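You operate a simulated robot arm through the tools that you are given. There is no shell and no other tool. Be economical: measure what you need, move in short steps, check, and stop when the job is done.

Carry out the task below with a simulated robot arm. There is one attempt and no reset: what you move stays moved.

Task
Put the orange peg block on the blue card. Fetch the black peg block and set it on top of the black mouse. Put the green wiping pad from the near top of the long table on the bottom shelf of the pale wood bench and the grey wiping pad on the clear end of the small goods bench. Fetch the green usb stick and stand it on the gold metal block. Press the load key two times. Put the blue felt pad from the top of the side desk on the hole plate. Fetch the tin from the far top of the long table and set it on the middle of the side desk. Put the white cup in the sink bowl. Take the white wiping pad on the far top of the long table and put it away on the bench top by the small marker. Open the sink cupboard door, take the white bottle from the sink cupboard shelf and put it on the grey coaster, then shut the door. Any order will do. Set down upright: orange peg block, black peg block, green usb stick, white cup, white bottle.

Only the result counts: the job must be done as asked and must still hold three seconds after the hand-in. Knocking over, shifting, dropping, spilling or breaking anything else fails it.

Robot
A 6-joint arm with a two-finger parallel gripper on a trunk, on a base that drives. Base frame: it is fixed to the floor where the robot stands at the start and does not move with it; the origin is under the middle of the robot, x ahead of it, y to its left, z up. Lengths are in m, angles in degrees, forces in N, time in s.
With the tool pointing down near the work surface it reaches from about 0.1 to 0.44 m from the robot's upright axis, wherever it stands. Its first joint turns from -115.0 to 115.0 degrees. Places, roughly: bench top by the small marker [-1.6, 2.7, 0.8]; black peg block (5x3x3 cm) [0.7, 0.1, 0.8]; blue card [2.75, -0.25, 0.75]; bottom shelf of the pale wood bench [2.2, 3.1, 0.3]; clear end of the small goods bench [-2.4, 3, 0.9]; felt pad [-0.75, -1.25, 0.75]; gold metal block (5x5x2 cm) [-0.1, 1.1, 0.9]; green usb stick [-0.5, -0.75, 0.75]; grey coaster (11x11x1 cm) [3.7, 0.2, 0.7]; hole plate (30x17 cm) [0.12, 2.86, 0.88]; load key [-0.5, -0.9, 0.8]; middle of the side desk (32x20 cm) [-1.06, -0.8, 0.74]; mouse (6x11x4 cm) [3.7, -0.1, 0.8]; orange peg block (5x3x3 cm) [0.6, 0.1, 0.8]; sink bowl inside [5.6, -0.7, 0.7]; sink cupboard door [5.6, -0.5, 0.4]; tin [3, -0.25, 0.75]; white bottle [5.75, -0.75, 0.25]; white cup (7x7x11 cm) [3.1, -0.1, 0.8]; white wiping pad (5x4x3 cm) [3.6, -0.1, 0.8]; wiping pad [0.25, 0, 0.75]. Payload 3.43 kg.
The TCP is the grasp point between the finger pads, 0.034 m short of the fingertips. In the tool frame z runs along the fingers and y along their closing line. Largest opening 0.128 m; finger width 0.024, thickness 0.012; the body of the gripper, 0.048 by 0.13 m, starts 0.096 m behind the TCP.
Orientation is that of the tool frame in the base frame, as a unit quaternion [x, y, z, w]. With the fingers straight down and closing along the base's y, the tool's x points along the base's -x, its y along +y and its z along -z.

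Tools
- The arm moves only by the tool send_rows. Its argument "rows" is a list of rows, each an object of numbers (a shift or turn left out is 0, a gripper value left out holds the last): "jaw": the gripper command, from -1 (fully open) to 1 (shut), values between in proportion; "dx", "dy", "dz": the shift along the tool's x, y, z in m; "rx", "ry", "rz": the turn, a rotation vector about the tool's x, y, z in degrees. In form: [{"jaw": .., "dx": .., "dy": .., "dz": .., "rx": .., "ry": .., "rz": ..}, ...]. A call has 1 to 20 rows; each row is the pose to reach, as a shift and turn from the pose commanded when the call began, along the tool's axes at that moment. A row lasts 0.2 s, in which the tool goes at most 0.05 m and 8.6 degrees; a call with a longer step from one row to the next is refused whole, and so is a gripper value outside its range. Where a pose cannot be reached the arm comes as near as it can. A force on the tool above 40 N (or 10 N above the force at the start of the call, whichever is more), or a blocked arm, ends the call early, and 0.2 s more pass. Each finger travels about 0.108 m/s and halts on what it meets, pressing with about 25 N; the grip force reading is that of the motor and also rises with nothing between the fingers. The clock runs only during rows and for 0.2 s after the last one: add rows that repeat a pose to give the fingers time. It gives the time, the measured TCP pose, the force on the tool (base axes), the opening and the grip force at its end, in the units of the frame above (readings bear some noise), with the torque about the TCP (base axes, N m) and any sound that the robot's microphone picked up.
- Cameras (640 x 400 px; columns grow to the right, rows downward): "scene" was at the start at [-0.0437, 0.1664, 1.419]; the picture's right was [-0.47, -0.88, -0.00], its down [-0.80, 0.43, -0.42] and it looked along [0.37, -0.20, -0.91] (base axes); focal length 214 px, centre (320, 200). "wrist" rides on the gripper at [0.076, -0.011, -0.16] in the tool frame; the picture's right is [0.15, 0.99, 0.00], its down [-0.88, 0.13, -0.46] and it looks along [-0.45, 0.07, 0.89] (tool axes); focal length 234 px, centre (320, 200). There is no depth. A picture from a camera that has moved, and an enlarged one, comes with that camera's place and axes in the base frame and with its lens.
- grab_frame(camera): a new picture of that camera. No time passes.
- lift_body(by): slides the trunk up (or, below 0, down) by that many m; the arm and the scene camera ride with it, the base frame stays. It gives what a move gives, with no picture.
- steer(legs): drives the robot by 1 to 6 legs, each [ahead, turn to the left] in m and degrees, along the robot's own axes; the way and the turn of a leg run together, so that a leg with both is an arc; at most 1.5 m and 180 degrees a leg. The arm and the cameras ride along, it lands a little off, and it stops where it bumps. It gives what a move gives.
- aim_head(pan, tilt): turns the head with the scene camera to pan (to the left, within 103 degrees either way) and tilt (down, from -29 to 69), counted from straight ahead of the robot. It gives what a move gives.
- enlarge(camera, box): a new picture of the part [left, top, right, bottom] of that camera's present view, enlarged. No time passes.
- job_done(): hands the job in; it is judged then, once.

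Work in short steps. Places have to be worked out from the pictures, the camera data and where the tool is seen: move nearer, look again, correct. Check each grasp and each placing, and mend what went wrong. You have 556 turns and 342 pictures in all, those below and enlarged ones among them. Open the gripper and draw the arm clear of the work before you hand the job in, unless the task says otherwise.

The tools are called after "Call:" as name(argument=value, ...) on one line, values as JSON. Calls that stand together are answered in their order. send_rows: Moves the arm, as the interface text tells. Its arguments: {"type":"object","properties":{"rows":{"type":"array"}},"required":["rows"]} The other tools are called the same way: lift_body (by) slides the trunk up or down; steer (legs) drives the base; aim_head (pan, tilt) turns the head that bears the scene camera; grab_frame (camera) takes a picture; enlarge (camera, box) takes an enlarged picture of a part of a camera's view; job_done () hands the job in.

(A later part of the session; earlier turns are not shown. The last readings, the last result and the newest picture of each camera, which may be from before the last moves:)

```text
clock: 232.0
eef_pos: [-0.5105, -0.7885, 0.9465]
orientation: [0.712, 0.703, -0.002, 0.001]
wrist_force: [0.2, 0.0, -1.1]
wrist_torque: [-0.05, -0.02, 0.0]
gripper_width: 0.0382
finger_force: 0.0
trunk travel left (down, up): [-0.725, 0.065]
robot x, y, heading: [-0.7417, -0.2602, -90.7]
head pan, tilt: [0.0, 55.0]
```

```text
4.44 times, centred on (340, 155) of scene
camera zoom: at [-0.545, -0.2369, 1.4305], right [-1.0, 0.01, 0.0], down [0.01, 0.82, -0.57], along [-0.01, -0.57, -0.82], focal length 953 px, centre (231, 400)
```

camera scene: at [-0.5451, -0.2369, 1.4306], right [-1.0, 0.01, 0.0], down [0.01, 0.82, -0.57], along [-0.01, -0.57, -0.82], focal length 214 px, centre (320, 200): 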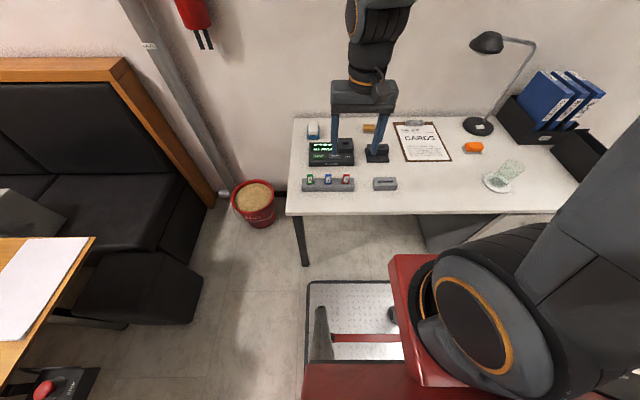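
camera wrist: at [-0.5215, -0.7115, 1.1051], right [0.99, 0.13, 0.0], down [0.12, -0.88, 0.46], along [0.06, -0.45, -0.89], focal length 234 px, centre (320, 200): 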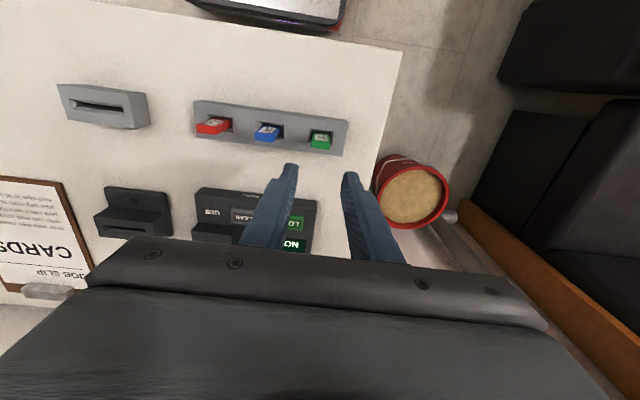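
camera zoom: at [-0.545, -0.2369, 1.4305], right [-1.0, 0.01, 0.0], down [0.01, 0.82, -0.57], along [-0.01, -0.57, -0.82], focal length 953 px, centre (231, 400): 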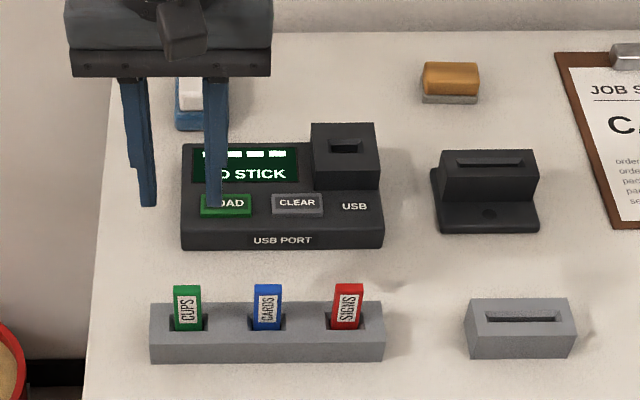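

Stick ≈(-0.514,-0.774), protruding to z≈0.827 above holder top ≈0.786. Move over it, half down.

Call:
send_rows(rows=[{"jaw": 0.3, "dx": 0.0145, "dy": -0.0035, "dz": 0.02}, {"dx": 0.0145, "dy": -0.0035, "dz": 0.055}, {"dx": 0.0145, "dy": -0.0035, "dz": 0.055}])

Call:
enlarge(camera="wrist", box=[220, 100, 420, 225])

Call:
enlarge(camera="scene", box=[270, 110, 410, 200])

```text
clock: 232.8
eef_pos: [-0.5139, -0.7737, 0.8898]
orientation: [0.711, 0.703, -0.003, -0.001]
wrist_force: [-0.7, -1.0, 0.0]
wrist_torque: [0.01, -0.01, -0.01]
gripper_width: 0.0447
finger_force: 0.0
trunk travel left (down, up): [-0.725, 0.065]
robot x, y, heading: [-0.739, -0.2611, -90.5]
head pan, tilt: [0.0, 55.0]
```

```text
3.20 times, centred on (320, 162) of wrist
camera zoom: at [-0.5245, -0.6977, 1.0495], right [0.99, 0.13, 0.0], down [0.12, -0.88, 0.46], along [0.06, -0.46, -0.89], focal length 749 px, centre (320, 320)
```

zoom: 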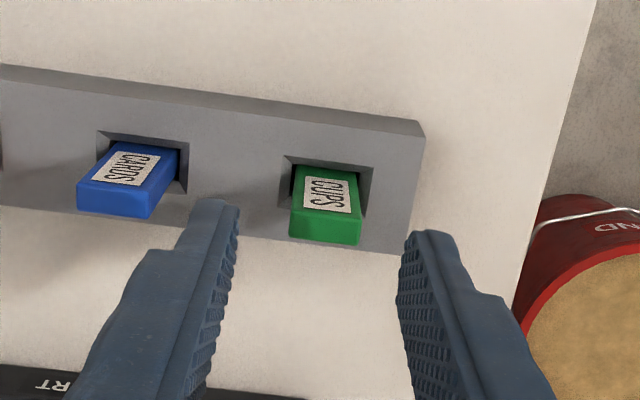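

```text
4.44 times, centred on (340, 155) of scene
camera zoom: at [-0.545, -0.2368, 1.4306], right [-1.0, 0.01, 0.0], down [0.01, 0.82, -0.57], along [-0.01, -0.57, -0.82], focal length 953 px, centre (231, 400)
```

zoom: 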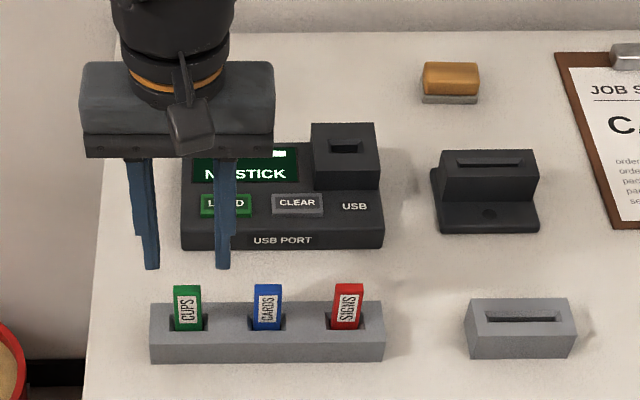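

Well aligned. Descend to TCP 0.827, grip, then draw straight up.

Call:
send_rows(rows=[{"jaw": 0.3, "dx": -0.003, "dy": 0.002, "dz": 0.03}, {"dx": -0.003, "dy": 0.002, "dz": 0.055}, {"dx": -0.003, "dy": 0.002, "dz": 0.063}, {"dx": -0.003, "dy": 0.002, "dz": 0.063}])

Call:
enlarge(camera="scene", box=[270, 110, 410, 200])

```text
clock: 233.8
eef_pos: [-0.5118, -0.7777, 0.8287]
orientation: [0.711, 0.703, -0.003, 0.0]
wrist_force: [1.5, 0.4, 0.1]
wrist_torque: [-0.02, 0.02, -0.02]
gripper_width: 0.0447
finger_force: 0.0
trunk travel left (down, up): [-0.725, 0.065]
robot x, y, heading: [-0.7385, -0.2555, -90.8]
head pan, tilt: [0.0, 55.0]
```

```text
4.44 times, centred on (340, 155) of scene
camera zoom: at [-0.545, -0.2369, 1.4306], right [-1.0, 0.01, 0.0], down [0.01, 0.82, -0.57], along [-0.01, -0.57, -0.82], focal length 953 px, centre (231, 400)
```

zoom: 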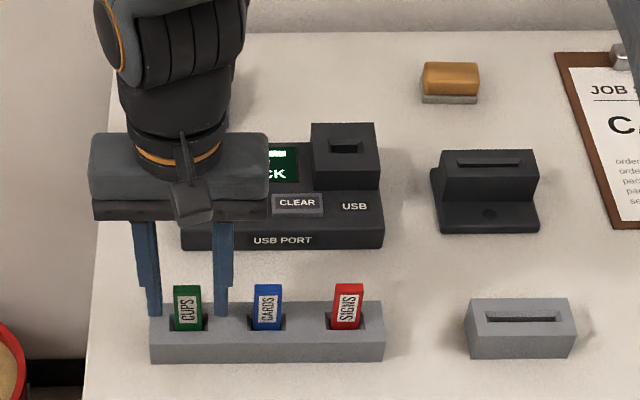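

Fingers straddle the stick; nudge 4 mm toward the robot, close and lift slowly.

Call:
send_rows(rows=[{"jaw": 0.3, "dx": 0.004}, {"jaw": 0.6, "dx": 0.004}, {"jaw": 1, "dx": 0.004}, {"dx": 0.004}, {"dx": 0.004}, {"dx": 0.004}])

Call:
send_rows(rows=[{"jaw": 1, "dz": -0.015}, {"dz": -0.03}, {"dz": -0.05}, {"dz": -0.08}, {"dz": -0.12}, {"dz": -0.12}])

Call:
grab_frame(camera="wrist")

Call:
enlarge(camera="scene", box=[270, 110, 410, 200])

```text
clock: 235.2
eef_pos: [-0.5141, -0.775, 0.8286]
orientation: [0.711, 0.703, -0.002, 0.0]
wrist_force: [0.4, -0.4, 1.5]
wrist_torque: [-0.03, -0.05, -0.01]
gripper_width: 0.0224
finger_force: 24.5
trunk travel left (down, up): [-0.725, 0.065]
robot x, y, heading: [-0.7363, -0.2571, -90.7]
head pan, tilt: [0.0, 55.0]
```

```text
clock: 236.6
eef_pos: [-0.5141, -0.773, 0.9475]
orientation: [0.711, 0.703, -0.002, 0.001]
wrist_force: [0.4, 0.4, -0.3]
wrist_torque: [0.02, 0.01, 0.03]
gripper_width: 0.0225
finger_force: 25.4
trunk travel left (down, up): [-0.725, 0.065]
robot x, y, heading: [-0.7367, -0.2605, -90.9]
head pan, tilt: [0.0, 55.0]
```

```text
278 pictures are left
camera wrist: at [-0.5228, -0.6961, 1.1073], right [0.99, 0.13, 0.0], down [0.12, -0.88, 0.46], along [0.06, -0.45, -0.89], focal length 234 px, centre (320, 200)
```

wrist: 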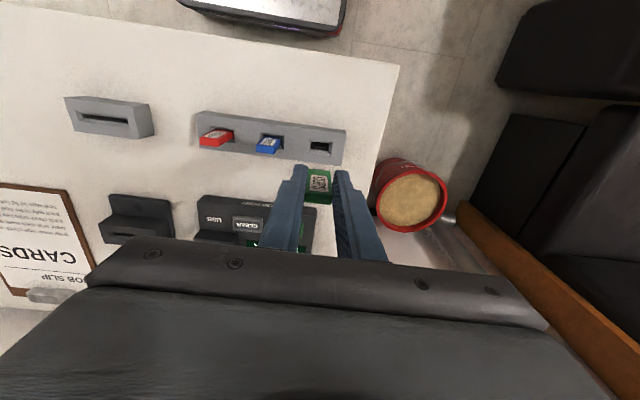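

```text
4.44 times, centred on (340, 155) of scene
camera zoom: at [-0.545, -0.2369, 1.4305], right [-1.0, 0.01, 0.0], down [0.01, 0.82, -0.57], along [-0.01, -0.57, -0.82], focal length 953 px, centre (231, 400)
```

zoom: 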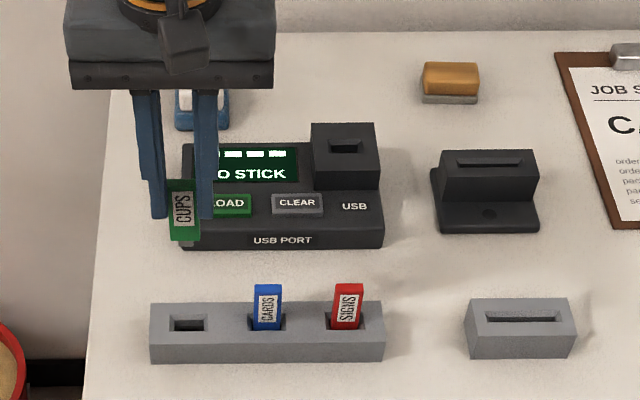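

Stick held with ~2 cm showing below the tips. Raise, retract, and drive to the south side of the trolley.

Call:
send_rows(rows=[{"jaw": 1, "dz": -0.04}, {"dz": -0.08}, {"dz": -0.12}, {"dz": -0.15, "dx": 0.04}, {"dz": -0.15, "dx": 0.08}, {"dz": -0.15, "dx": 0.12, "dy": -0.04}, {"dz": -0.15, "dx": 0.12, "dy": -0.08}, {"dz": -0.15, "dx": 0.12, "dy": -0.12}, {"dz": -0.15, "dx": 0.12, "dy": -0.16}, {"dz": -0.15, "dx": 0.12, "dy": -0.2}, {"dz": -0.15, "dx": 0.12, "dy": -0.22}])

Call:
steer(legs=[[-0.56, 0], [0, 106], [0.55, 0], [0, 75]])

Call:
aim_head(pan=-15, tilt=55)

Call:
grab_frame(camera="scene")

Call:
grab_frame(camera="wrist")

```text
refused: row 6 steps farther than a row can; nothing moved
```

```text
clock: 250.2
eef_pos: [-0.429, 0.9502, 0.9484]
orientation: [-0.702, 0.712, 0.0, 0.001]
wrist_force: [-0.9, -0.2, 0.1]
wrist_torque: [-0.02, -0.01, -0.01]
gripper_width: 0.0221
finger_force: 25.2
trunk travel left (down, up): [-0.725, 0.065]
robot x, y, heading: [-0.2071, 0.4383, 89.3]
head pan, tilt: [0.0, 55.0]
```

```text
clock: 250.9
eef_pos: [-0.4307, 0.9503, 0.9482]
orientation: [-0.702, 0.712, 0.0, 0.002]
wrist_force: [0.6, 0.0, 0.0]
wrist_torque: [0.0, -0.01, -0.01]
gripper_width: 0.0226
finger_force: 24.9
trunk travel left (down, up): [-0.725, 0.065]
robot x, y, heading: [-0.209, 0.4324, 89.0]
head pan, tilt: [-15.0, 55.0]
```

```text
276 pictures are left
camera scene: at [-0.383, 0.4117, 1.4305], right [0.96, -0.27, 0.0], down [-0.22, -0.79, -0.57], along [0.16, 0.55, -0.82], focal length 214 px, centre (320, 200)
```

scene: 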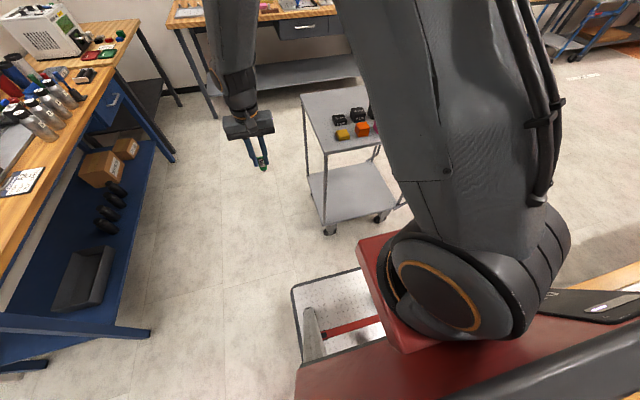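

```text
275 pictures are left
camera wrist: at [-0.4208, 0.8742, 1.1071], right [-0.99, -0.13, 0.0], down [-0.12, 0.88, 0.46], along [-0.06, 0.45, -0.89], focal length 234 px, centre (320, 200)
```

wrist: 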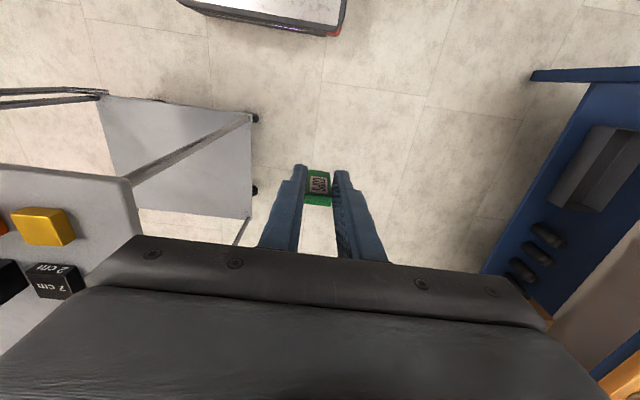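

Gold block ≈(-0.095,1.085), top ≈0.86. Raise a bit and move toward it.

Call:
send_rows(rows=[{"jaw": 1, "dz": -0.04}, {"dz": -0.08}, {"dz": -0.08, "dy": -0.04}, {"dz": -0.08, "dy": -0.08}, {"dz": -0.08, "dy": -0.12}, {"dz": -0.08, "dy": -0.16}, {"dz": -0.08, "dy": -0.2}, {"dz": -0.08, "dy": -0.24}, {"dz": -0.08, "dy": -0.28}, {"dz": -0.08, "dy": -0.32}, {"dz": -0.08, "dy": -0.335}, {"dz": -0.08, "dy": -0.335, "dx": -0.04}, {"dz": -0.08, "dy": -0.335, "dx": -0.08}, {"dz": -0.08, "dy": -0.335, "dx": -0.12}, {"dz": -0.08, "dy": -0.335, "dx": -0.12}])

Call:
grab_frame(camera="wrist")

```text
clock: 254.1
eef_pos: [-0.0942, 1.0653, 1.0301]
orientation: [-0.702, 0.712, 0.001, 0.003]
wrist_force: [-0.5, -0.1, 0.2]
wrist_torque: [0.0, 0.02, 0.03]
gripper_width: 0.0223
finger_force: 24.3
trunk travel left (down, up): [-0.725, 0.065]
robot x, y, heading: [-0.202, 0.4335, 89.1]
head pan, tilt: [-15.0, 55.0]
```

```text
274 pictures are left
camera wrist: at [-0.0841, 0.9895, 1.1887], right [-0.99, -0.13, 0.0], down [-0.12, 0.88, 0.46], along [-0.06, 0.45, -0.89], focal length 234 px, centre (320, 200)
```

wrist: 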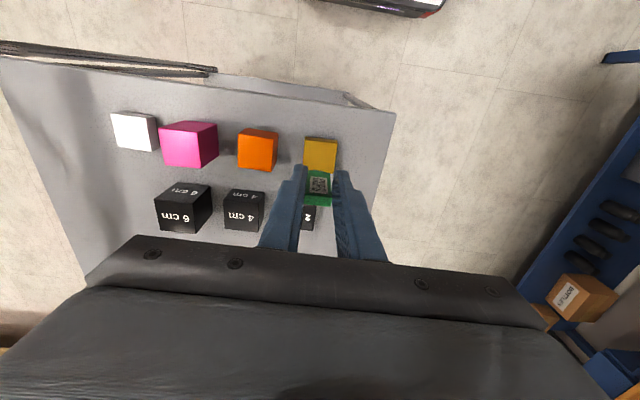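

Gold block centre ≈(-0.097,1.084). Align and lower to ~0.95, then view.

Call:
send_rows(rows=[{"jaw": 1, "dx": -0.018, "dy": 0.002, "dz": 0.03}, {"dx": -0.018, "dy": 0.002, "dz": 0.06}, {"dx": -0.018, "dy": 0.002, "dz": 0.08}, {"dx": -0.018, "dy": 0.002, "dz": 0.08}])

Call:
enlarge(camera="wrist", box=[220, 100, 420, 225])

Call:
aim_head(pan=-25, tilt=45)

Call:
grab_frame(camera="scene")

```text
clock: 255.1
eef_pos: [-0.0941, 1.0833, 0.9498]
orientation: [-0.702, 0.712, 0.0, 0.002]
wrist_force: [-0.6, -0.1, -0.6]
wrist_torque: [-0.01, 0.01, -0.01]
gripper_width: 0.0227
finger_force: 24.7
trunk travel left (down, up): [-0.725, 0.065]
robot x, y, heading: [-0.204, 0.4403, 89.4]
head pan, tilt: [-15.0, 55.0]
```

```text
3.20 times, centred on (320, 162) of wrist
camera zoom: at [-0.085, 1.008, 1.109], right [-0.99, -0.13, 0.0], down [-0.12, 0.88, 0.46], along [-0.06, 0.46, -0.89], focal length 749 px, centre (320, 320)
```

zoom: 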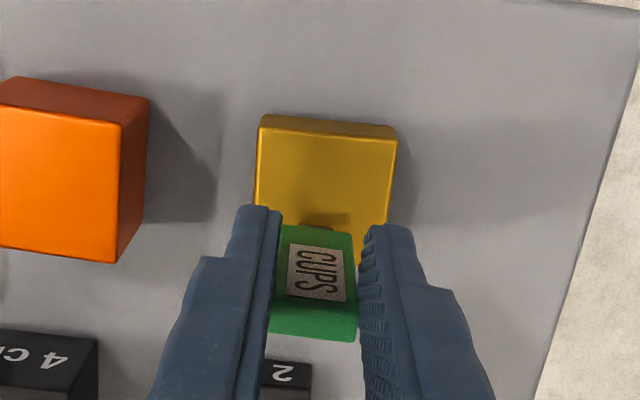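

```text
clock: 255.8
eef_pos: [-0.0941, 1.0833, 0.9515]
orientation: [-0.702, 0.712, 0.0, 0.002]
wrist_force: [-0.4, 0.0, 0.5]
wrist_torque: [-0.01, -0.01, -0.03]
gripper_width: 0.0227
finger_force: 25.3
trunk travel left (down, up): [-0.725, 0.065]
robot x, y, heading: [-0.206, 0.4378, 89.4]
head pan, tilt: [-25.0, 45.0]
```

```text
272 pictures are left
camera scene: at [-0.3671, 0.4156, 1.4439], right [0.9, -0.43, 0.0], down [-0.31, -0.64, -0.71], along [0.31, 0.64, -0.71], focal length 214 px, centre (320, 200)
```

scene: 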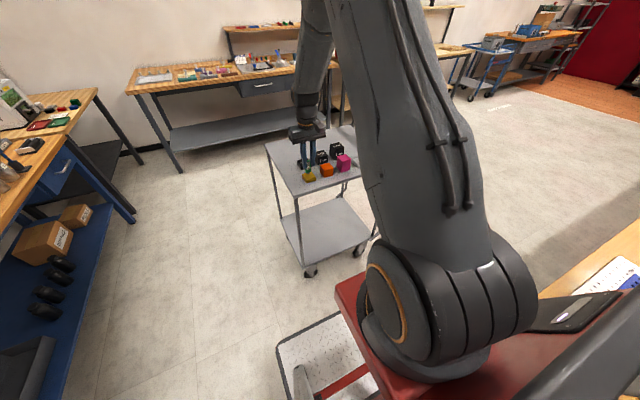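

Block top z≈0.837, its centre y≈1.10. Shift 1.6 cm forward and lower gently to contact.

Call:
send_rows(rows=[{"jaw": 1, "dx": -0.016, "dy": 0.001}, {"dx": -0.016, "dy": 0.001, "dz": 0.02}, {"dx": -0.016, "dy": 0.001, "dz": 0.035}, {"dx": -0.016, "dy": 0.001, "dz": 0.04}, {"dx": -0.016, "dy": 0.001, "dz": 0.04}])

Call:
enlarge(camera="wrist", box=[220, 100, 420, 225])

Call:
enlarge(camera="scene", box=[270, 130, 370, 195])

```text
clock: 257.0
eef_pos: [-0.0955, 1.1007, 0.911]
orientation: [-0.702, 0.712, 0.001, 0.004]
wrist_force: [3.2, 4.3, 24.6]
wrist_torque: [0.33, -0.09, 0.0]
gripper_width: 0.0229
finger_force: 25.1
trunk travel left (down, up): [-0.725, 0.065]
robot x, y, heading: [-0.2039, 0.4368, 89.1]
head pan, tilt: [-25.0, 45.0]
```

```text
3.20 times, centred on (320, 162) of wrist
camera zoom: at [-0.0864, 1.0242, 1.0695], right [-0.99, -0.13, -0.01], down [-0.12, 0.88, 0.46], along [-0.06, 0.46, -0.89], focal length 749 px, centre (320, 320)
```

zoom: 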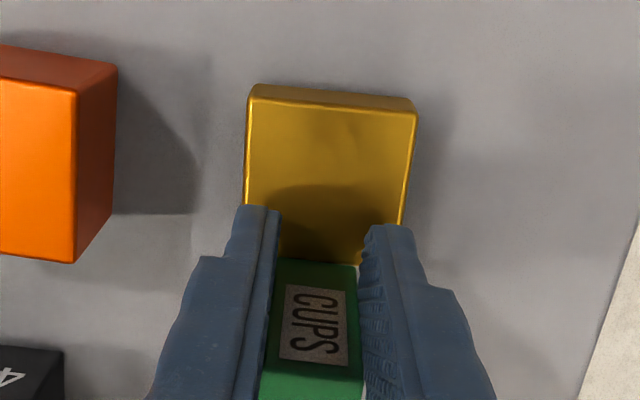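

```text
6.15 times, centred on (320, 162) of scene
camera zoom: at [-0.3671, 0.4149, 1.444], right [0.9, -0.43, 0.0], down [-0.31, -0.64, -0.71], along [0.31, 0.64, -0.71], focal length 1320 px, centre (320, 431)
```

zoom: 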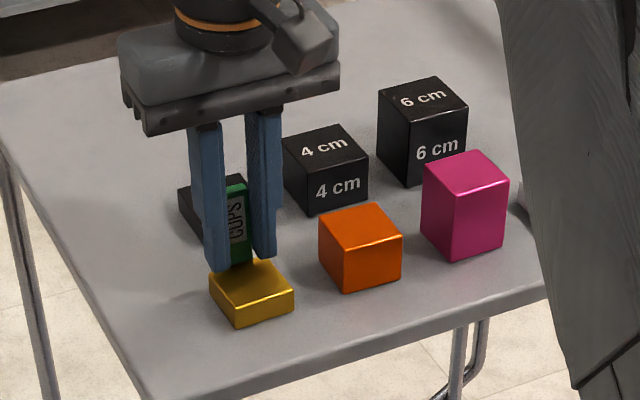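

Contact, but the stick seems to be at the block's far edge and may have tilted. Lift 4 cm and inspect.

Call:
send_rows(rows=[{"jaw": 1, "dz": -0.02}, {"dz": -0.04}, {"dz": -0.04}])

Call:
enlarge(camera="wrist", box=[220, 100, 420, 225])

Call:
enlarge(camera="scene", box=[270, 130, 370, 195])

```text
clock: 257.8
eef_pos: [-0.0969, 1.0991, 0.9502]
orientation: [-0.703, 0.712, 0.0, 0.002]
wrist_force: [-0.8, 0.1, -0.1]
wrist_torque: [0.01, 0.01, -0.04]
gripper_width: 0.0226
finger_force: 25.0
trunk travel left (down, up): [-0.725, 0.065]
robot x, y, heading: [-0.2068, 0.4358, 89.2]
head pan, tilt: [-25.0, 45.0]
```

```text
3.20 times, centred on (320, 162) of wrist
camera zoom: at [-0.087, 1.023, 1.1086], right [-0.99, -0.13, 0.0], down [-0.12, 0.88, 0.46], along [-0.06, 0.45, -0.89], focal length 749 px, centre (320, 320)
```

zoom: 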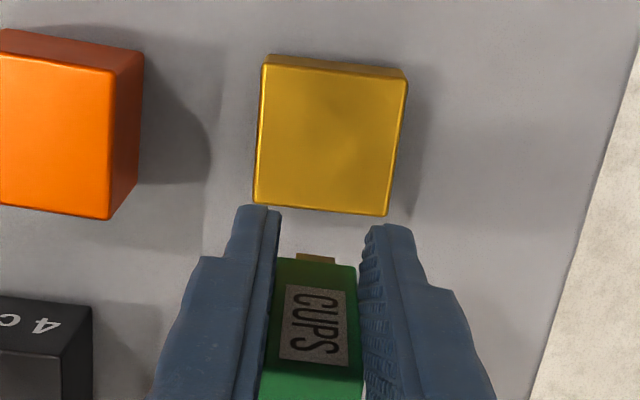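

```text
6.15 times, centred on (320, 162) of scene
camera zoom: at [-0.3671, 0.4155, 1.444], right [0.9, -0.43, 0.0], down [-0.31, -0.64, -0.71], along [0.31, 0.64, -0.71], focal length 1320 px, centre (320, 431)
```

zoom: 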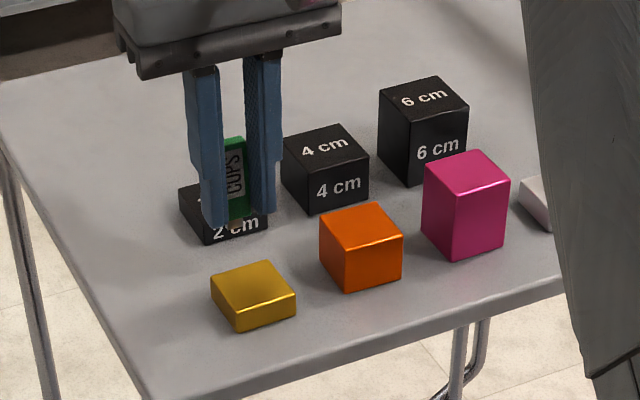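

The stick (plug end down) slid/tilted a little in the grip. I look at the full wrist view to measure its tilt.

Call:
enlarge(camera="wrist", box=[260, 160, 380, 250])

Call:
aim_head(pan=-60, tilt=45)

Call:
grab_frame(camera="scene")

```text
4.44 times, centred on (320, 205) of wrist
camera zoom: at [-0.087, 1.023, 1.1086], right [-0.99, -0.13, 0.0], down [-0.12, 0.88, 0.46], along [-0.06, 0.45, -0.89], focal length 1041 px, centre (320, 178)
```

zoom: 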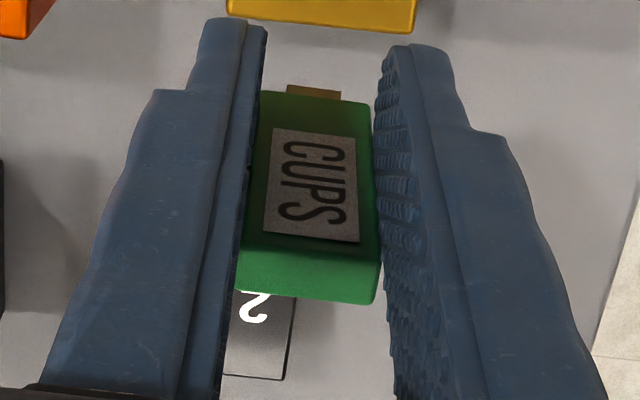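

```text
clock: 258.9
eef_pos: [-0.0956, 1.0986, 0.9502]
orientation: [-0.702, 0.712, 0.0, 0.002]
wrist_force: [0.3, 0.0, -1.3]
wrist_torque: [0.0, 0.01, -0.01]
gripper_width: 0.0228
finger_force: 24.7
trunk travel left (down, up): [-0.725, 0.065]
robot x, y, heading: [-0.2045, 0.433, 89.3]
head pan, tilt: [-60.0, 45.0]
```

```text
266 pictures are left
camera scene: at [-0.3315, 0.3821, 1.444], right [0.49, -0.87, 0.0], down [-0.62, -0.35, -0.71], along [0.62, 0.35, -0.71], focal length 214 px, centre (320, 200)
```

scene: 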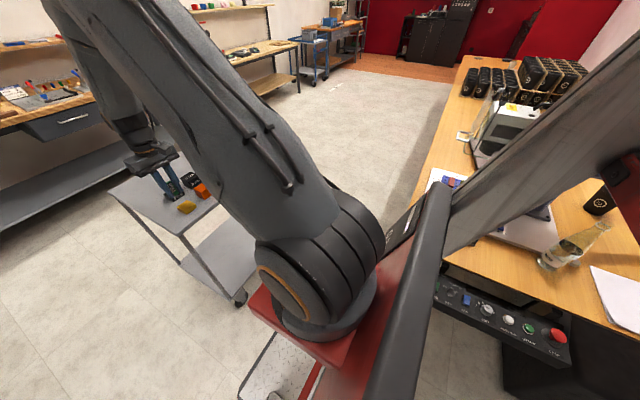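

Edge convergence shows the stick leans ~10° in the grip (it leaned in the holder). I pitch the tool −10.5° to make it vertical and recentre over the block.

Call:
send_rows(rows=[{"jaw": 1, "ry": -5, "dx": 0.008}, {"ry": -10.5, "dx": 0.0136}, {"ry": -10.5, "dx": 0.0136, "dz": 0.03}, {"ry": -10.5, "dx": 0.0136, "dz": 0.055}, {"ry": -10.5, "dx": 0.0136, "dz": 0.055}])

Call:
enlarge(camera="wrist", box=[240, 130, 400, 250])

Call:
aim_head(pan=-25, tilt=45)

Call:
enlarge(camera="scene", box=[280, 140, 360, 190])

```text
clock: 259.9
eef_pos: [-0.0957, 1.0894, 0.9053]
orientation: [-0.7, 0.708, 0.067, 0.071]
wrist_force: [-0.5, -2.1, 13.8]
wrist_torque: [-0.12, 0.1, 0.01]
gripper_width: 0.0227
finger_force: 25.1
trunk travel left (down, up): [-0.725, 0.065]
robot x, y, heading: [-0.2053, 0.4386, 89.4]
head pan, tilt: [-60.0, 45.0]
stopped in row 5: the force on the tool passed its limit at 239 N (the readings are from after the stop); the commanded pose is now the measured one
```

```text
3.33 times, centred on (320, 190) of wrist
camera zoom: at [-0.0868, 0.9843, 1.0466], right [-0.99, -0.13, -0.03], down [-0.12, 0.78, 0.62], along [-0.06, 0.62, -0.78], focal length 781 px, centre (320, 233)
```

zoom: 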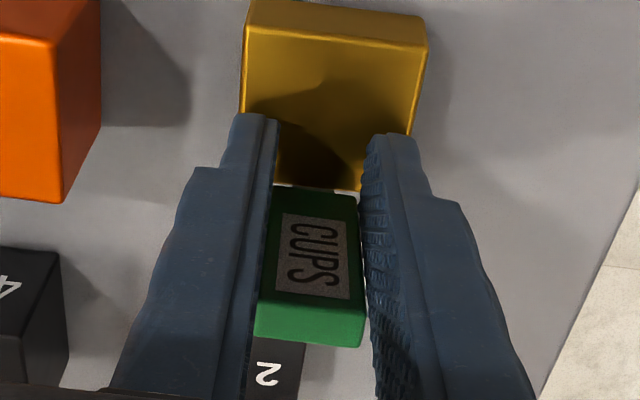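

```text
clock: 260.9
eef_pos: [-0.0954, 1.0887, 0.9045]
orientation: [-0.699, 0.708, 0.067, 0.071]
wrist_force: [0.3, 2.9, 30.0]
wrist_torque: [-0.02, 0.14, 0.01]
gripper_width: 0.0226
finger_force: 25.5
trunk travel left (down, up): [-0.725, 0.065]
robot x, y, heading: [-0.2037, 0.4301, 89.3]
head pan, tilt: [-25.0, 45.0]
```

```text
8.00 times, centred on (320, 165) of scene
camera zoom: at [-0.3671, 0.4145, 1.444], right [0.9, -0.43, 0.0], down [-0.31, -0.64, -0.71], along [0.31, 0.64, -0.71], focal length 1716 px, centre (320, 480)
```

zoom: 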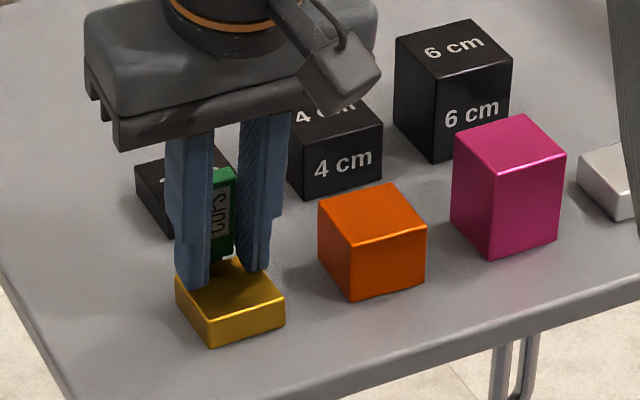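

Block top is evidently ≈0.868 (fingertips touched it). The stick now leans ~6.5° relative to the tool; I lift 2 cm, reset pitch, and recentre over the block at y≈1.080.

Call:
send_rows(rows=[{"jaw": 1, "dx": -0.002, "dz": -0.02}, {"dx": 0.017, "dz": -0.0237}, {"dx": 0.017, "dz": -0.0237, "ry": 4.7}, {"dx": 0.017, "dz": -0.0237, "ry": 4.7}])

Call:
enlarge(camera="wrist", box=[240, 110, 400, 250])

Call:
enlarge(camera="scene", box=[280, 140, 360, 190])

```text
clock: 261.9
eef_pos: [-0.0978, 1.0677, 0.9241]
orientation: [-0.702, 0.71, 0.037, 0.042]
wrist_force: [0.2, 0.2, -0.2]
wrist_torque: [-0.01, 0.0, 0.04]
gripper_width: 0.0229
finger_force: 25.1
trunk travel left (down, up): [-0.725, 0.065]
robot x, y, heading: [-0.2047, 0.4325, 89.3]
head pan, tilt: [-25.0, 45.0]
```

```text
2.86 times, centred on (320, 180) of wrist
camera zoom: at [-0.0873, 0.9748, 1.0735], right [-0.99, -0.13, -0.02], down [-0.12, 0.83, 0.55], along [-0.06, 0.55, -0.84], focal length 669 px, centre (320, 257)
```

zoom: 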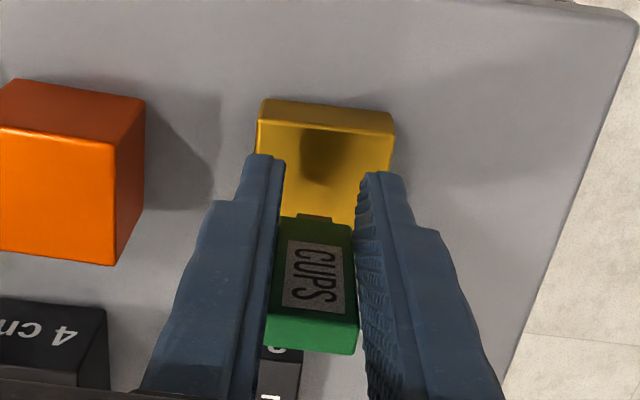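

```text
8.00 times, centred on (320, 165) of scene
camera zoom: at [-0.367, 0.4154, 1.444], right [0.9, -0.43, 0.0], down [-0.31, -0.64, -0.71], along [0.31, 0.64, -0.71], focal length 1716 px, centre (320, 480)
```

zoom: 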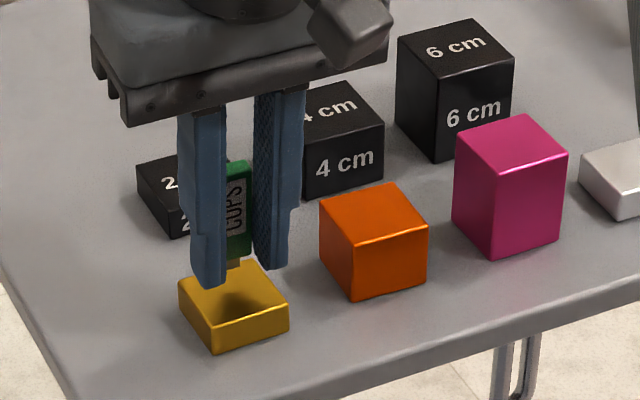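

Take a tighter zoom to measure the stick's residual lean.

Call:
enlarge(camera="wrist", box=[290, 175, 350, 225])

```text
8.00 times, centred on (320, 200) of wrist
camera zoom: at [-0.0873, 0.9748, 1.0735], right [-0.99, -0.13, -0.02], down [-0.12, 0.83, 0.55], along [-0.06, 0.55, -0.84], focal length 1873 px, centre (320, 200)
```

zoom: 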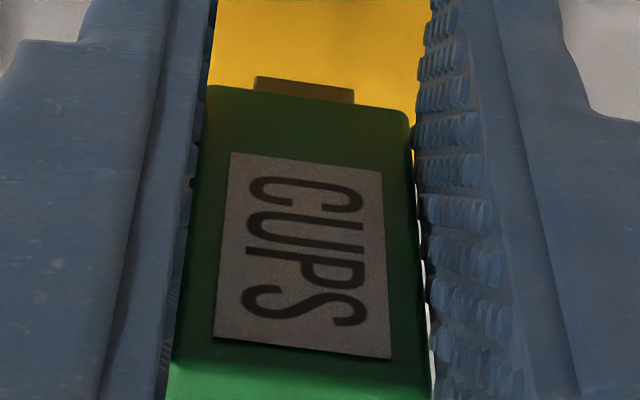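

Lean is about 4° (bottom away). Correct the pitch by +4.2° and lower to just above contact.

Call:
send_rows(rows=[{"jaw": 1, "ry": 4.2, "dx": -0.002}, {"ry": 4.2, "dx": -0.002, "dz": 0.01}, {"ry": 4.2, "dx": -0.002, "dz": 0.013}, {"ry": 4.2, "dx": -0.002, "dz": 0.013}])

Call:
enlarge(camera="wrist", box=[290, 175, 350, 225])

Call:
enlarge(camera="scene", box=[280, 140, 360, 190])

```text
clock: 262.9
eef_pos: [-0.0959, 1.0714, 0.9124]
orientation: [-0.703, 0.711, 0.013, 0.018]
wrist_force: [0.1, -4.8, 23.9]
wrist_torque: [0.18, 0.05, 0.02]
gripper_width: 0.0228
finger_force: 25.2
trunk travel left (down, up): [-0.725, 0.065]
robot x, y, heading: [-0.2056, 0.4346, 89.4]
head pan, tilt: [-25.0, 45.0]
```

```text
8.00 times, centred on (320, 200) of wrist
camera zoom: at [-0.0873, 0.9894, 1.0687], right [-0.99, -0.13, -0.01], down [-0.12, 0.86, 0.49], along [-0.06, 0.49, -0.87], focal length 1873 px, centre (320, 200)
```

zoom: 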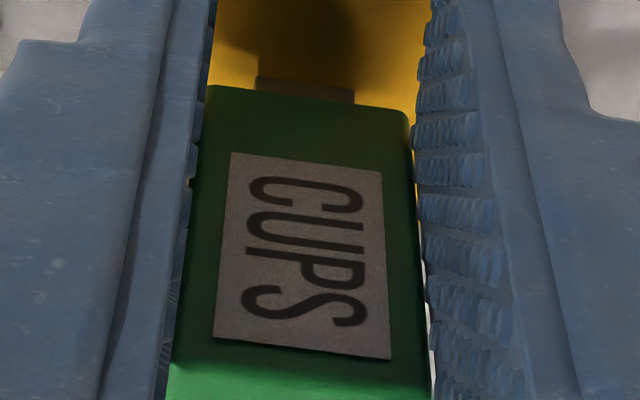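

```text
8.00 times, centred on (320, 165) of scene
camera zoom: at [-0.3672, 0.4142, 1.4441], right [0.9, -0.43, 0.0], down [-0.31, -0.64, -0.71], along [0.31, 0.64, -0.71], focal length 1716 px, centre (320, 480)
```

zoom: 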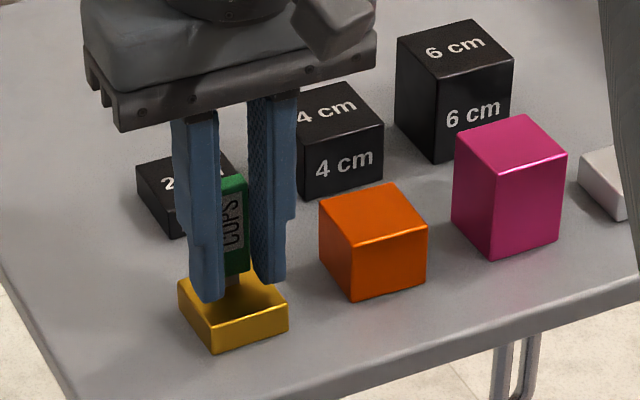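

Lean now ≈0°, and in contact (24 N). Ease off the load 2–3 mm, then open slowly.

Call:
send_rows(rows=[{"jaw": 1, "dz": -0.0015}, {"dz": -0.0015}])

Call:
enlarge(camera="wrist", box=[290, 175, 350, 225])

```text
clock: 263.5
eef_pos: [-0.0964, 1.0726, 0.9129]
orientation: [-0.703, 0.711, 0.013, 0.016]
wrist_force: [0.6, 2.3, 15.4]
wrist_torque: [0.31, -0.05, 0.0]
gripper_width: 0.0227
finger_force: 25.2
trunk travel left (down, up): [-0.725, 0.065]
robot x, y, heading: [-0.2037, 0.4339, 89.5]
head pan, tilt: [-25.0, 45.0]
```

```text
8.00 times, centred on (320, 200) of wrist
camera zoom: at [-0.0873, 0.9898, 1.0688], right [-0.99, -0.13, -0.01], down [-0.12, 0.86, 0.49], along [-0.06, 0.49, -0.87], focal length 1873 px, centre (320, 200)
```

zoom: 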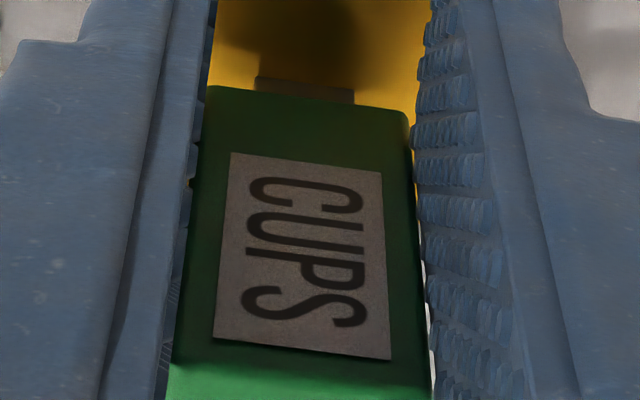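

Ease a little more and open gradually.

Call:
send_rows(rows=[{"jaw": 1, "dz": -0.0015}, {"jaw": 0.6, "dz": -0.0015}, {"jaw": 0.5, "dz": -0.0015}, {"jaw": 0.4, "dz": -0.0015}, {"jaw": 0.3, "dz": -0.0015}])

Call:
enlarge(camera="wrist", box=[260, 130, 380, 230])

Call:
enlarge(camera="scene", box=[280, 140, 360, 190])

```text
clock: 264.7
eef_pos: [-0.0975, 1.0693, 0.9139]
orientation: [-0.703, 0.711, 0.011, 0.016]
wrist_force: [-0.3, 0.8, 0.4]
wrist_torque: [0.01, -0.03, -0.01]
gripper_width: 0.0448
finger_force: 0.0
trunk travel left (down, up): [-0.725, 0.065]
robot x, y, heading: [-0.2072, 0.4347, 89.4]
head pan, tilt: [-25.0, 45.0]
```

```text
4.00 times, centred on (320, 180) of wrist
camera zoom: at [-0.0873, 0.9896, 1.0699], right [-0.99, -0.13, -0.01], down [-0.12, 0.86, 0.49], along [-0.06, 0.49, -0.87], focal length 937 px, centre (320, 280)
```

zoom: 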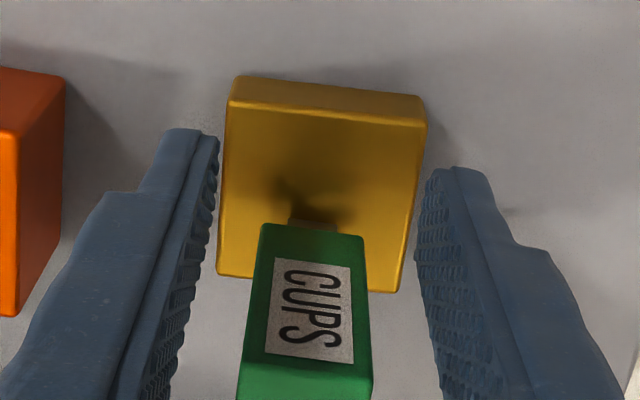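

```text
8.00 times, centred on (320, 165) of scene
camera zoom: at [-0.367, 0.4155, 1.444], right [0.9, -0.43, 0.0], down [-0.31, -0.64, -0.71], along [0.31, 0.64, -0.71], focal length 1716 px, centre (320, 480)
```

zoom: 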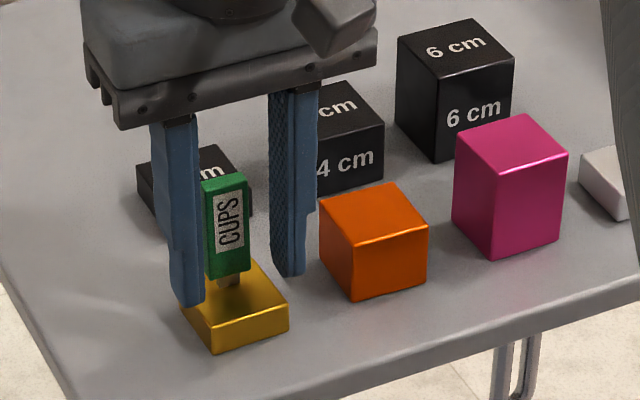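

The stick stands on its own. Open a bit more and rise straight up, then re-level the tool.

Call:
send_rows(rows=[{"jaw": 0.1, "dz": -0.0}, {"jaw": 0.1, "dz": -0.03}, {"dz": -0.06}, {"dz": -0.1}, {"dz": -0.14}, {"dz": -0.18}, {"dz": -0.18, "ry": 2.2}, {"dz": -0.18, "ry": 2.2}])

Call:
enlarge(camera="scene", box=[280, 140, 360, 190])

```text
clock: 266.5
eef_pos: [-0.0973, 1.0639, 1.0949]
orientation: [-0.702, 0.712, -0.002, 0.002]
wrist_force: [0.1, 0.5, -0.1]
wrist_torque: [-0.01, 0.01, -0.02]
gripper_width: 0.0577
finger_force: 0.1
trunk travel left (down, up): [-0.725, 0.065]
robot x, y, heading: [-0.2055, 0.4341, 89.5]
head pan, tilt: [-25.0, 45.0]
```

```text
8.00 times, centred on (320, 165) of scene
camera zoom: at [-0.3671, 0.4154, 1.444], right [0.9, -0.43, 0.0], down [-0.31, -0.64, -0.71], along [0.31, 0.64, -0.71], focal length 1716 px, centre (320, 480)
```

zoom: 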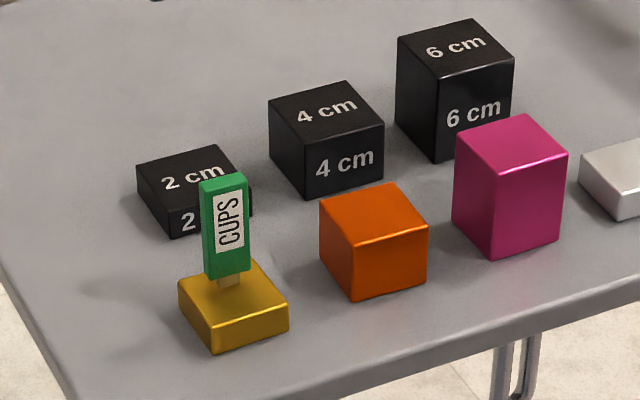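

Perfect. Now retract the arm and drive back to the desk for the blue felt pad.

Call:
send_rows(rows=[{"dz": -0.04}, {"dz": -0.08}, {"dz": -0.08, "dx": 0.04}, {"dz": -0.08, "dx": 0.08}, {"dz": -0.08, "dx": 0.12}, {"dz": -0.08, "dx": 0.16}, {"dz": -0.08, "dx": 0.2}, {"dz": -0.08, "dx": 0.23}, {"dz": -0.08, "dx": 0.23}])

Call:
steer(legs=[[0, 128], [0.55, 0], [0, 53], [0.3, 0]])

Call:
aim_head(pan=0, tilt=55)

Call:
grab_frame(camera="scene")

```text
clock: 268.5
eef_pos: [-0.1006, 0.8339, 1.1737]
orientation: [-0.703, 0.711, -0.002, 0.002]
wrist_force: [0.2, 0.1, 0.0]
wrist_torque: [-0.02, 0.0, -0.02]
gripper_width: 0.0577
finger_force: 0.0
trunk travel left (down, up): [-0.725, 0.065]
robot x, y, heading: [-0.2088, 0.4376, 89.3]
head pan, tilt: [-25.0, 45.0]
```

```text
clock: 280.9
eef_pos: [-0.7568, -0.586, 1.1727]
orientation: [0.713, 0.702, -0.003, -0.001]
wrist_force: [0.4, 0.1, 0.2]
wrist_torque: [-0.03, 0.01, 0.0]
gripper_width: 0.0577
finger_force: 0.0
trunk travel left (down, up): [-0.725, 0.065]
robot x, y, heading: [-0.6541, -0.1918, -90.9]
head pan, tilt: [-25.0, 45.0]
```

```text
clock: 281.8
eef_pos: [-0.7575, -0.5863, 1.1739]
orientation: [0.713, 0.701, -0.002, -0.001]
wrist_force: [0.9, 0.6, 0.0]
wrist_torque: [-0.01, 0.02, 0.0]
gripper_width: 0.0578
finger_force: 0.0
trunk travel left (down, up): [-0.725, 0.065]
robot x, y, heading: [-0.6499, -0.1934, -90.8]
head pan, tilt: [0.0, 55.0]
```

```text
254 pictures are left
camera scene: at [-0.4569, -0.1678, 1.4306], right [-1.0, 0.02, 0.0], down [0.02, 0.82, -0.57], along [-0.01, -0.57, -0.82], focal length 214 px, centre (320, 200)
```

scene: 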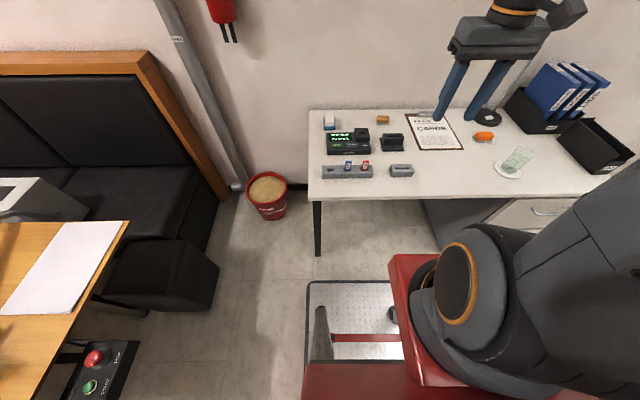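

Advance and bring the wrist camera over the pads at the back of the desk to identify the blue felt pad.

Call:
steer(legs=[[0.13, 0]])

Call:
send_rows(rows=[{"jaw": -0.3, "dx": -0.03, "dy": 0.03}, {"dx": -0.06, "dy": 0.06}, {"dx": -0.09, "dy": 0.09}, {"dx": -0.12, "dy": 0.12}, {"dx": -0.15, "dy": 0.15}, {"dx": -0.18, "dy": 0.18}, {"dx": -0.21, "dy": 0.21}, {"dx": -0.24, "dy": 0.24}, {"dx": -0.28, "dy": 0.24, "dz": 0.02}, {"dx": -0.3, "dy": 0.24, "dz": 0.06}, {"dx": -0.3, "dy": 0.24, "dz": 0.1}, {"dx": -0.3, "dy": 0.24, "dz": 0.12}, {"dx": -0.3, "dy": 0.24, "dz": 0.12}])

Call:
grab_frame(camera="wrist")

Call:
enlarge(camera="scene", box=[300, 60, 420, 140])

```text
clock: 283.1
eef_pos: [-0.7601, -0.7138, 1.1729]
orientation: [0.714, 0.7, -0.002, -0.003]
wrist_force: [0.4, -0.1, -0.9]
wrist_torque: [-0.01, 0.01, 0.01]
gripper_width: 0.0577
finger_force: 0.0
trunk travel left (down, up): [-0.725, 0.065]
robot x, y, heading: [-0.6534, -0.3181, -91.3]
head pan, tilt: [0.0, 55.0]
```

```text
clock: 285.9
eef_pos: [-0.5264, -1.0181, 1.0511]
orientation: [0.714, 0.7, -0.002, -0.002]
wrist_force: [0.8, 0.3, -0.2]
wrist_torque: [-0.02, 0.03, 0.02]
gripper_width: 0.0831
finger_force: 0.1
trunk travel left (down, up): [-0.725, 0.065]
robot x, y, heading: [-0.651, -0.3167, -91.4]
head pan, tilt: [0.0, 55.0]
```

```text
253 pictures are left
camera wrist: at [-0.5358, -0.9409, 1.2107], right [0.99, 0.13, 0.0], down [0.12, -0.88, 0.45], along [0.05, -0.45, -0.89], focal length 234 px, centre (320, 200)
```

wrist: 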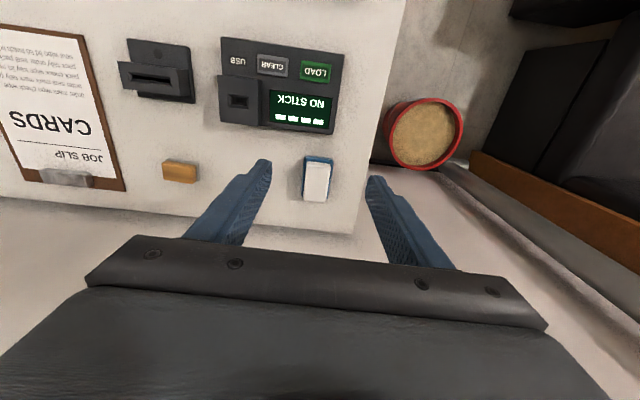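

```text
5.00 times, centred on (360, 100) of scene
camera zoom: at [-0.4591, -0.2967, 1.4306], right [-1.0, 0.02, 0.0], down [0.02, 0.82, -0.57], along [-0.01, -0.57, -0.82], focal length 1072 px, centre (120, 700)
```

zoom: 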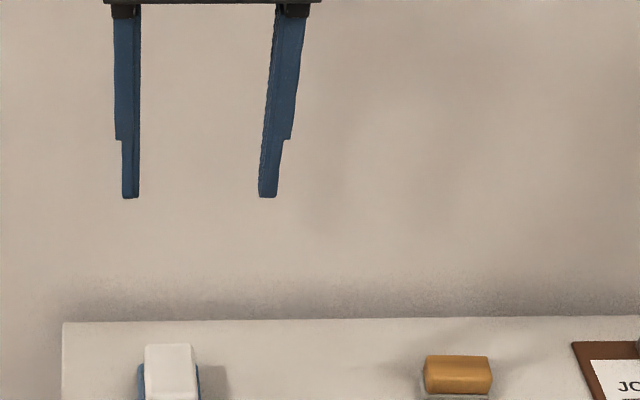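

The blue-based pad is at ≈(-0.522,-1.12). Move above it and lower part-way.

Call:
send_rows(rows=[{"jaw": -0.3, "dx": -0.04, "dy": 0.002}, {"dx": -0.08, "dy": 0.002}, {"dx": -0.1, "dy": 0.002, "dz": 0.03}, {"dx": -0.1, "dy": 0.002, "dz": 0.07}, {"dx": -0.1, "dy": 0.002, "dz": 0.11}, {"dx": -0.1, "dy": 0.002, "dz": 0.15}, {"dx": -0.1, "dy": 0.002, "dz": 0.18}, {"dx": -0.1, "dy": 0.002, "dz": 0.18}])

Call:
grab_frame(camera="wrist")

```text
clock: 287.7
eef_pos: [-0.5274, -1.1184, 0.8728]
orientation: [0.714, 0.7, -0.003, -0.002]
wrist_force: [0.6, 0.5, 0.1]
wrist_torque: [-0.01, -0.03, 0.01]
gripper_width: 0.0833
finger_force: 0.1
trunk travel left (down, up): [-0.725, 0.065]
robot x, y, heading: [-0.6547, -0.3182, -90.9]
head pan, tilt: [0.0, 55.0]
```

```text
251 pictures are left
camera wrist: at [-0.5363, -1.0417, 1.0317], right [0.99, 0.13, 0.0], down [0.12, -0.88, 0.46], along [0.05, -0.45, -0.89], focal length 234 px, centre (320, 200)
```

wrist: 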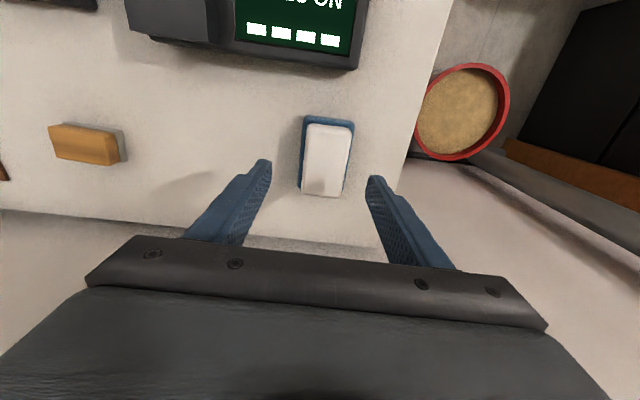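

Aligned. Descend and grip, then lift.

Call:
send_rows(rows=[{"jaw": -0.3, "dy": 0.006, "dz": 0.03}, {"dy": 0.006, "dz": 0.06}, {"dy": 0.006, "dz": 0.08}, {"dy": 0.006, "dz": 0.088}, {"jaw": 0.1, "dy": 0.006, "dz": 0.088}, {"jaw": 1, "dy": 0.006, "dz": 0.088}, {"dy": 0.006, "dz": 0.088}, {"dy": 0.006, "dz": 0.088}])

Call:
send_rows(rows=[{"jaw": 1, "dz": -0.03}, {"dz": -0.07}, {"dz": -0.11}, {"dz": -0.15}, {"dz": -0.15}])

Call:
grab_frame(camera="wrist")

```text
clock: 289.5
eef_pos: [-0.5212, -1.118, 0.7839]
orientation: [0.714, 0.7, -0.002, -0.002]
wrist_force: [0.1, -0.3, -0.6]
wrist_torque: [0.02, 0.01, -0.03]
gripper_width: 0.059
finger_force: 24.9
trunk travel left (down, up): [-0.725, 0.065]
robot x, y, heading: [-0.651, -0.3137, -91.2]
head pan, tilt: [0.0, 55.0]
```

```text
clock: 290.7
eef_pos: [-0.5198, -1.1184, 0.9349]
orientation: [0.713, 0.701, -0.002, -0.002]
wrist_force: [0.1, 0.6, -0.8]
wrist_torque: [0.0, 0.02, 0.01]
gripper_width: 0.0593
finger_force: 24.9
trunk travel left (down, up): [-0.725, 0.065]
robot x, y, heading: [-0.6519, -0.3175, -91.2]
head pan, tilt: [0.0, 55.0]
```

```text
250 pictures are left
camera wrist: at [-0.5298, -1.0422, 1.0934], right [0.99, 0.13, 0.0], down [0.12, -0.88, 0.45], along [0.05, -0.45, -0.89], focal length 234 px, centre (320, 200)
```

wrist: 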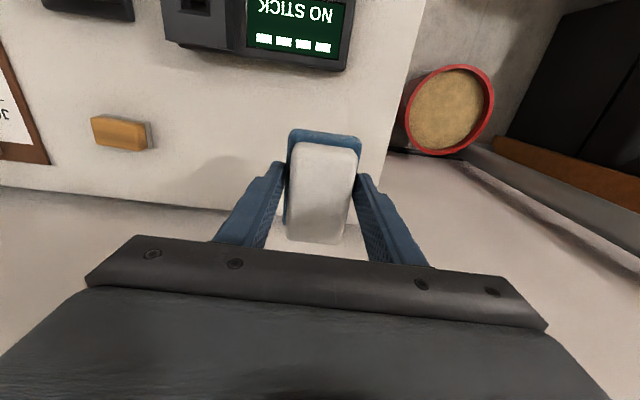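

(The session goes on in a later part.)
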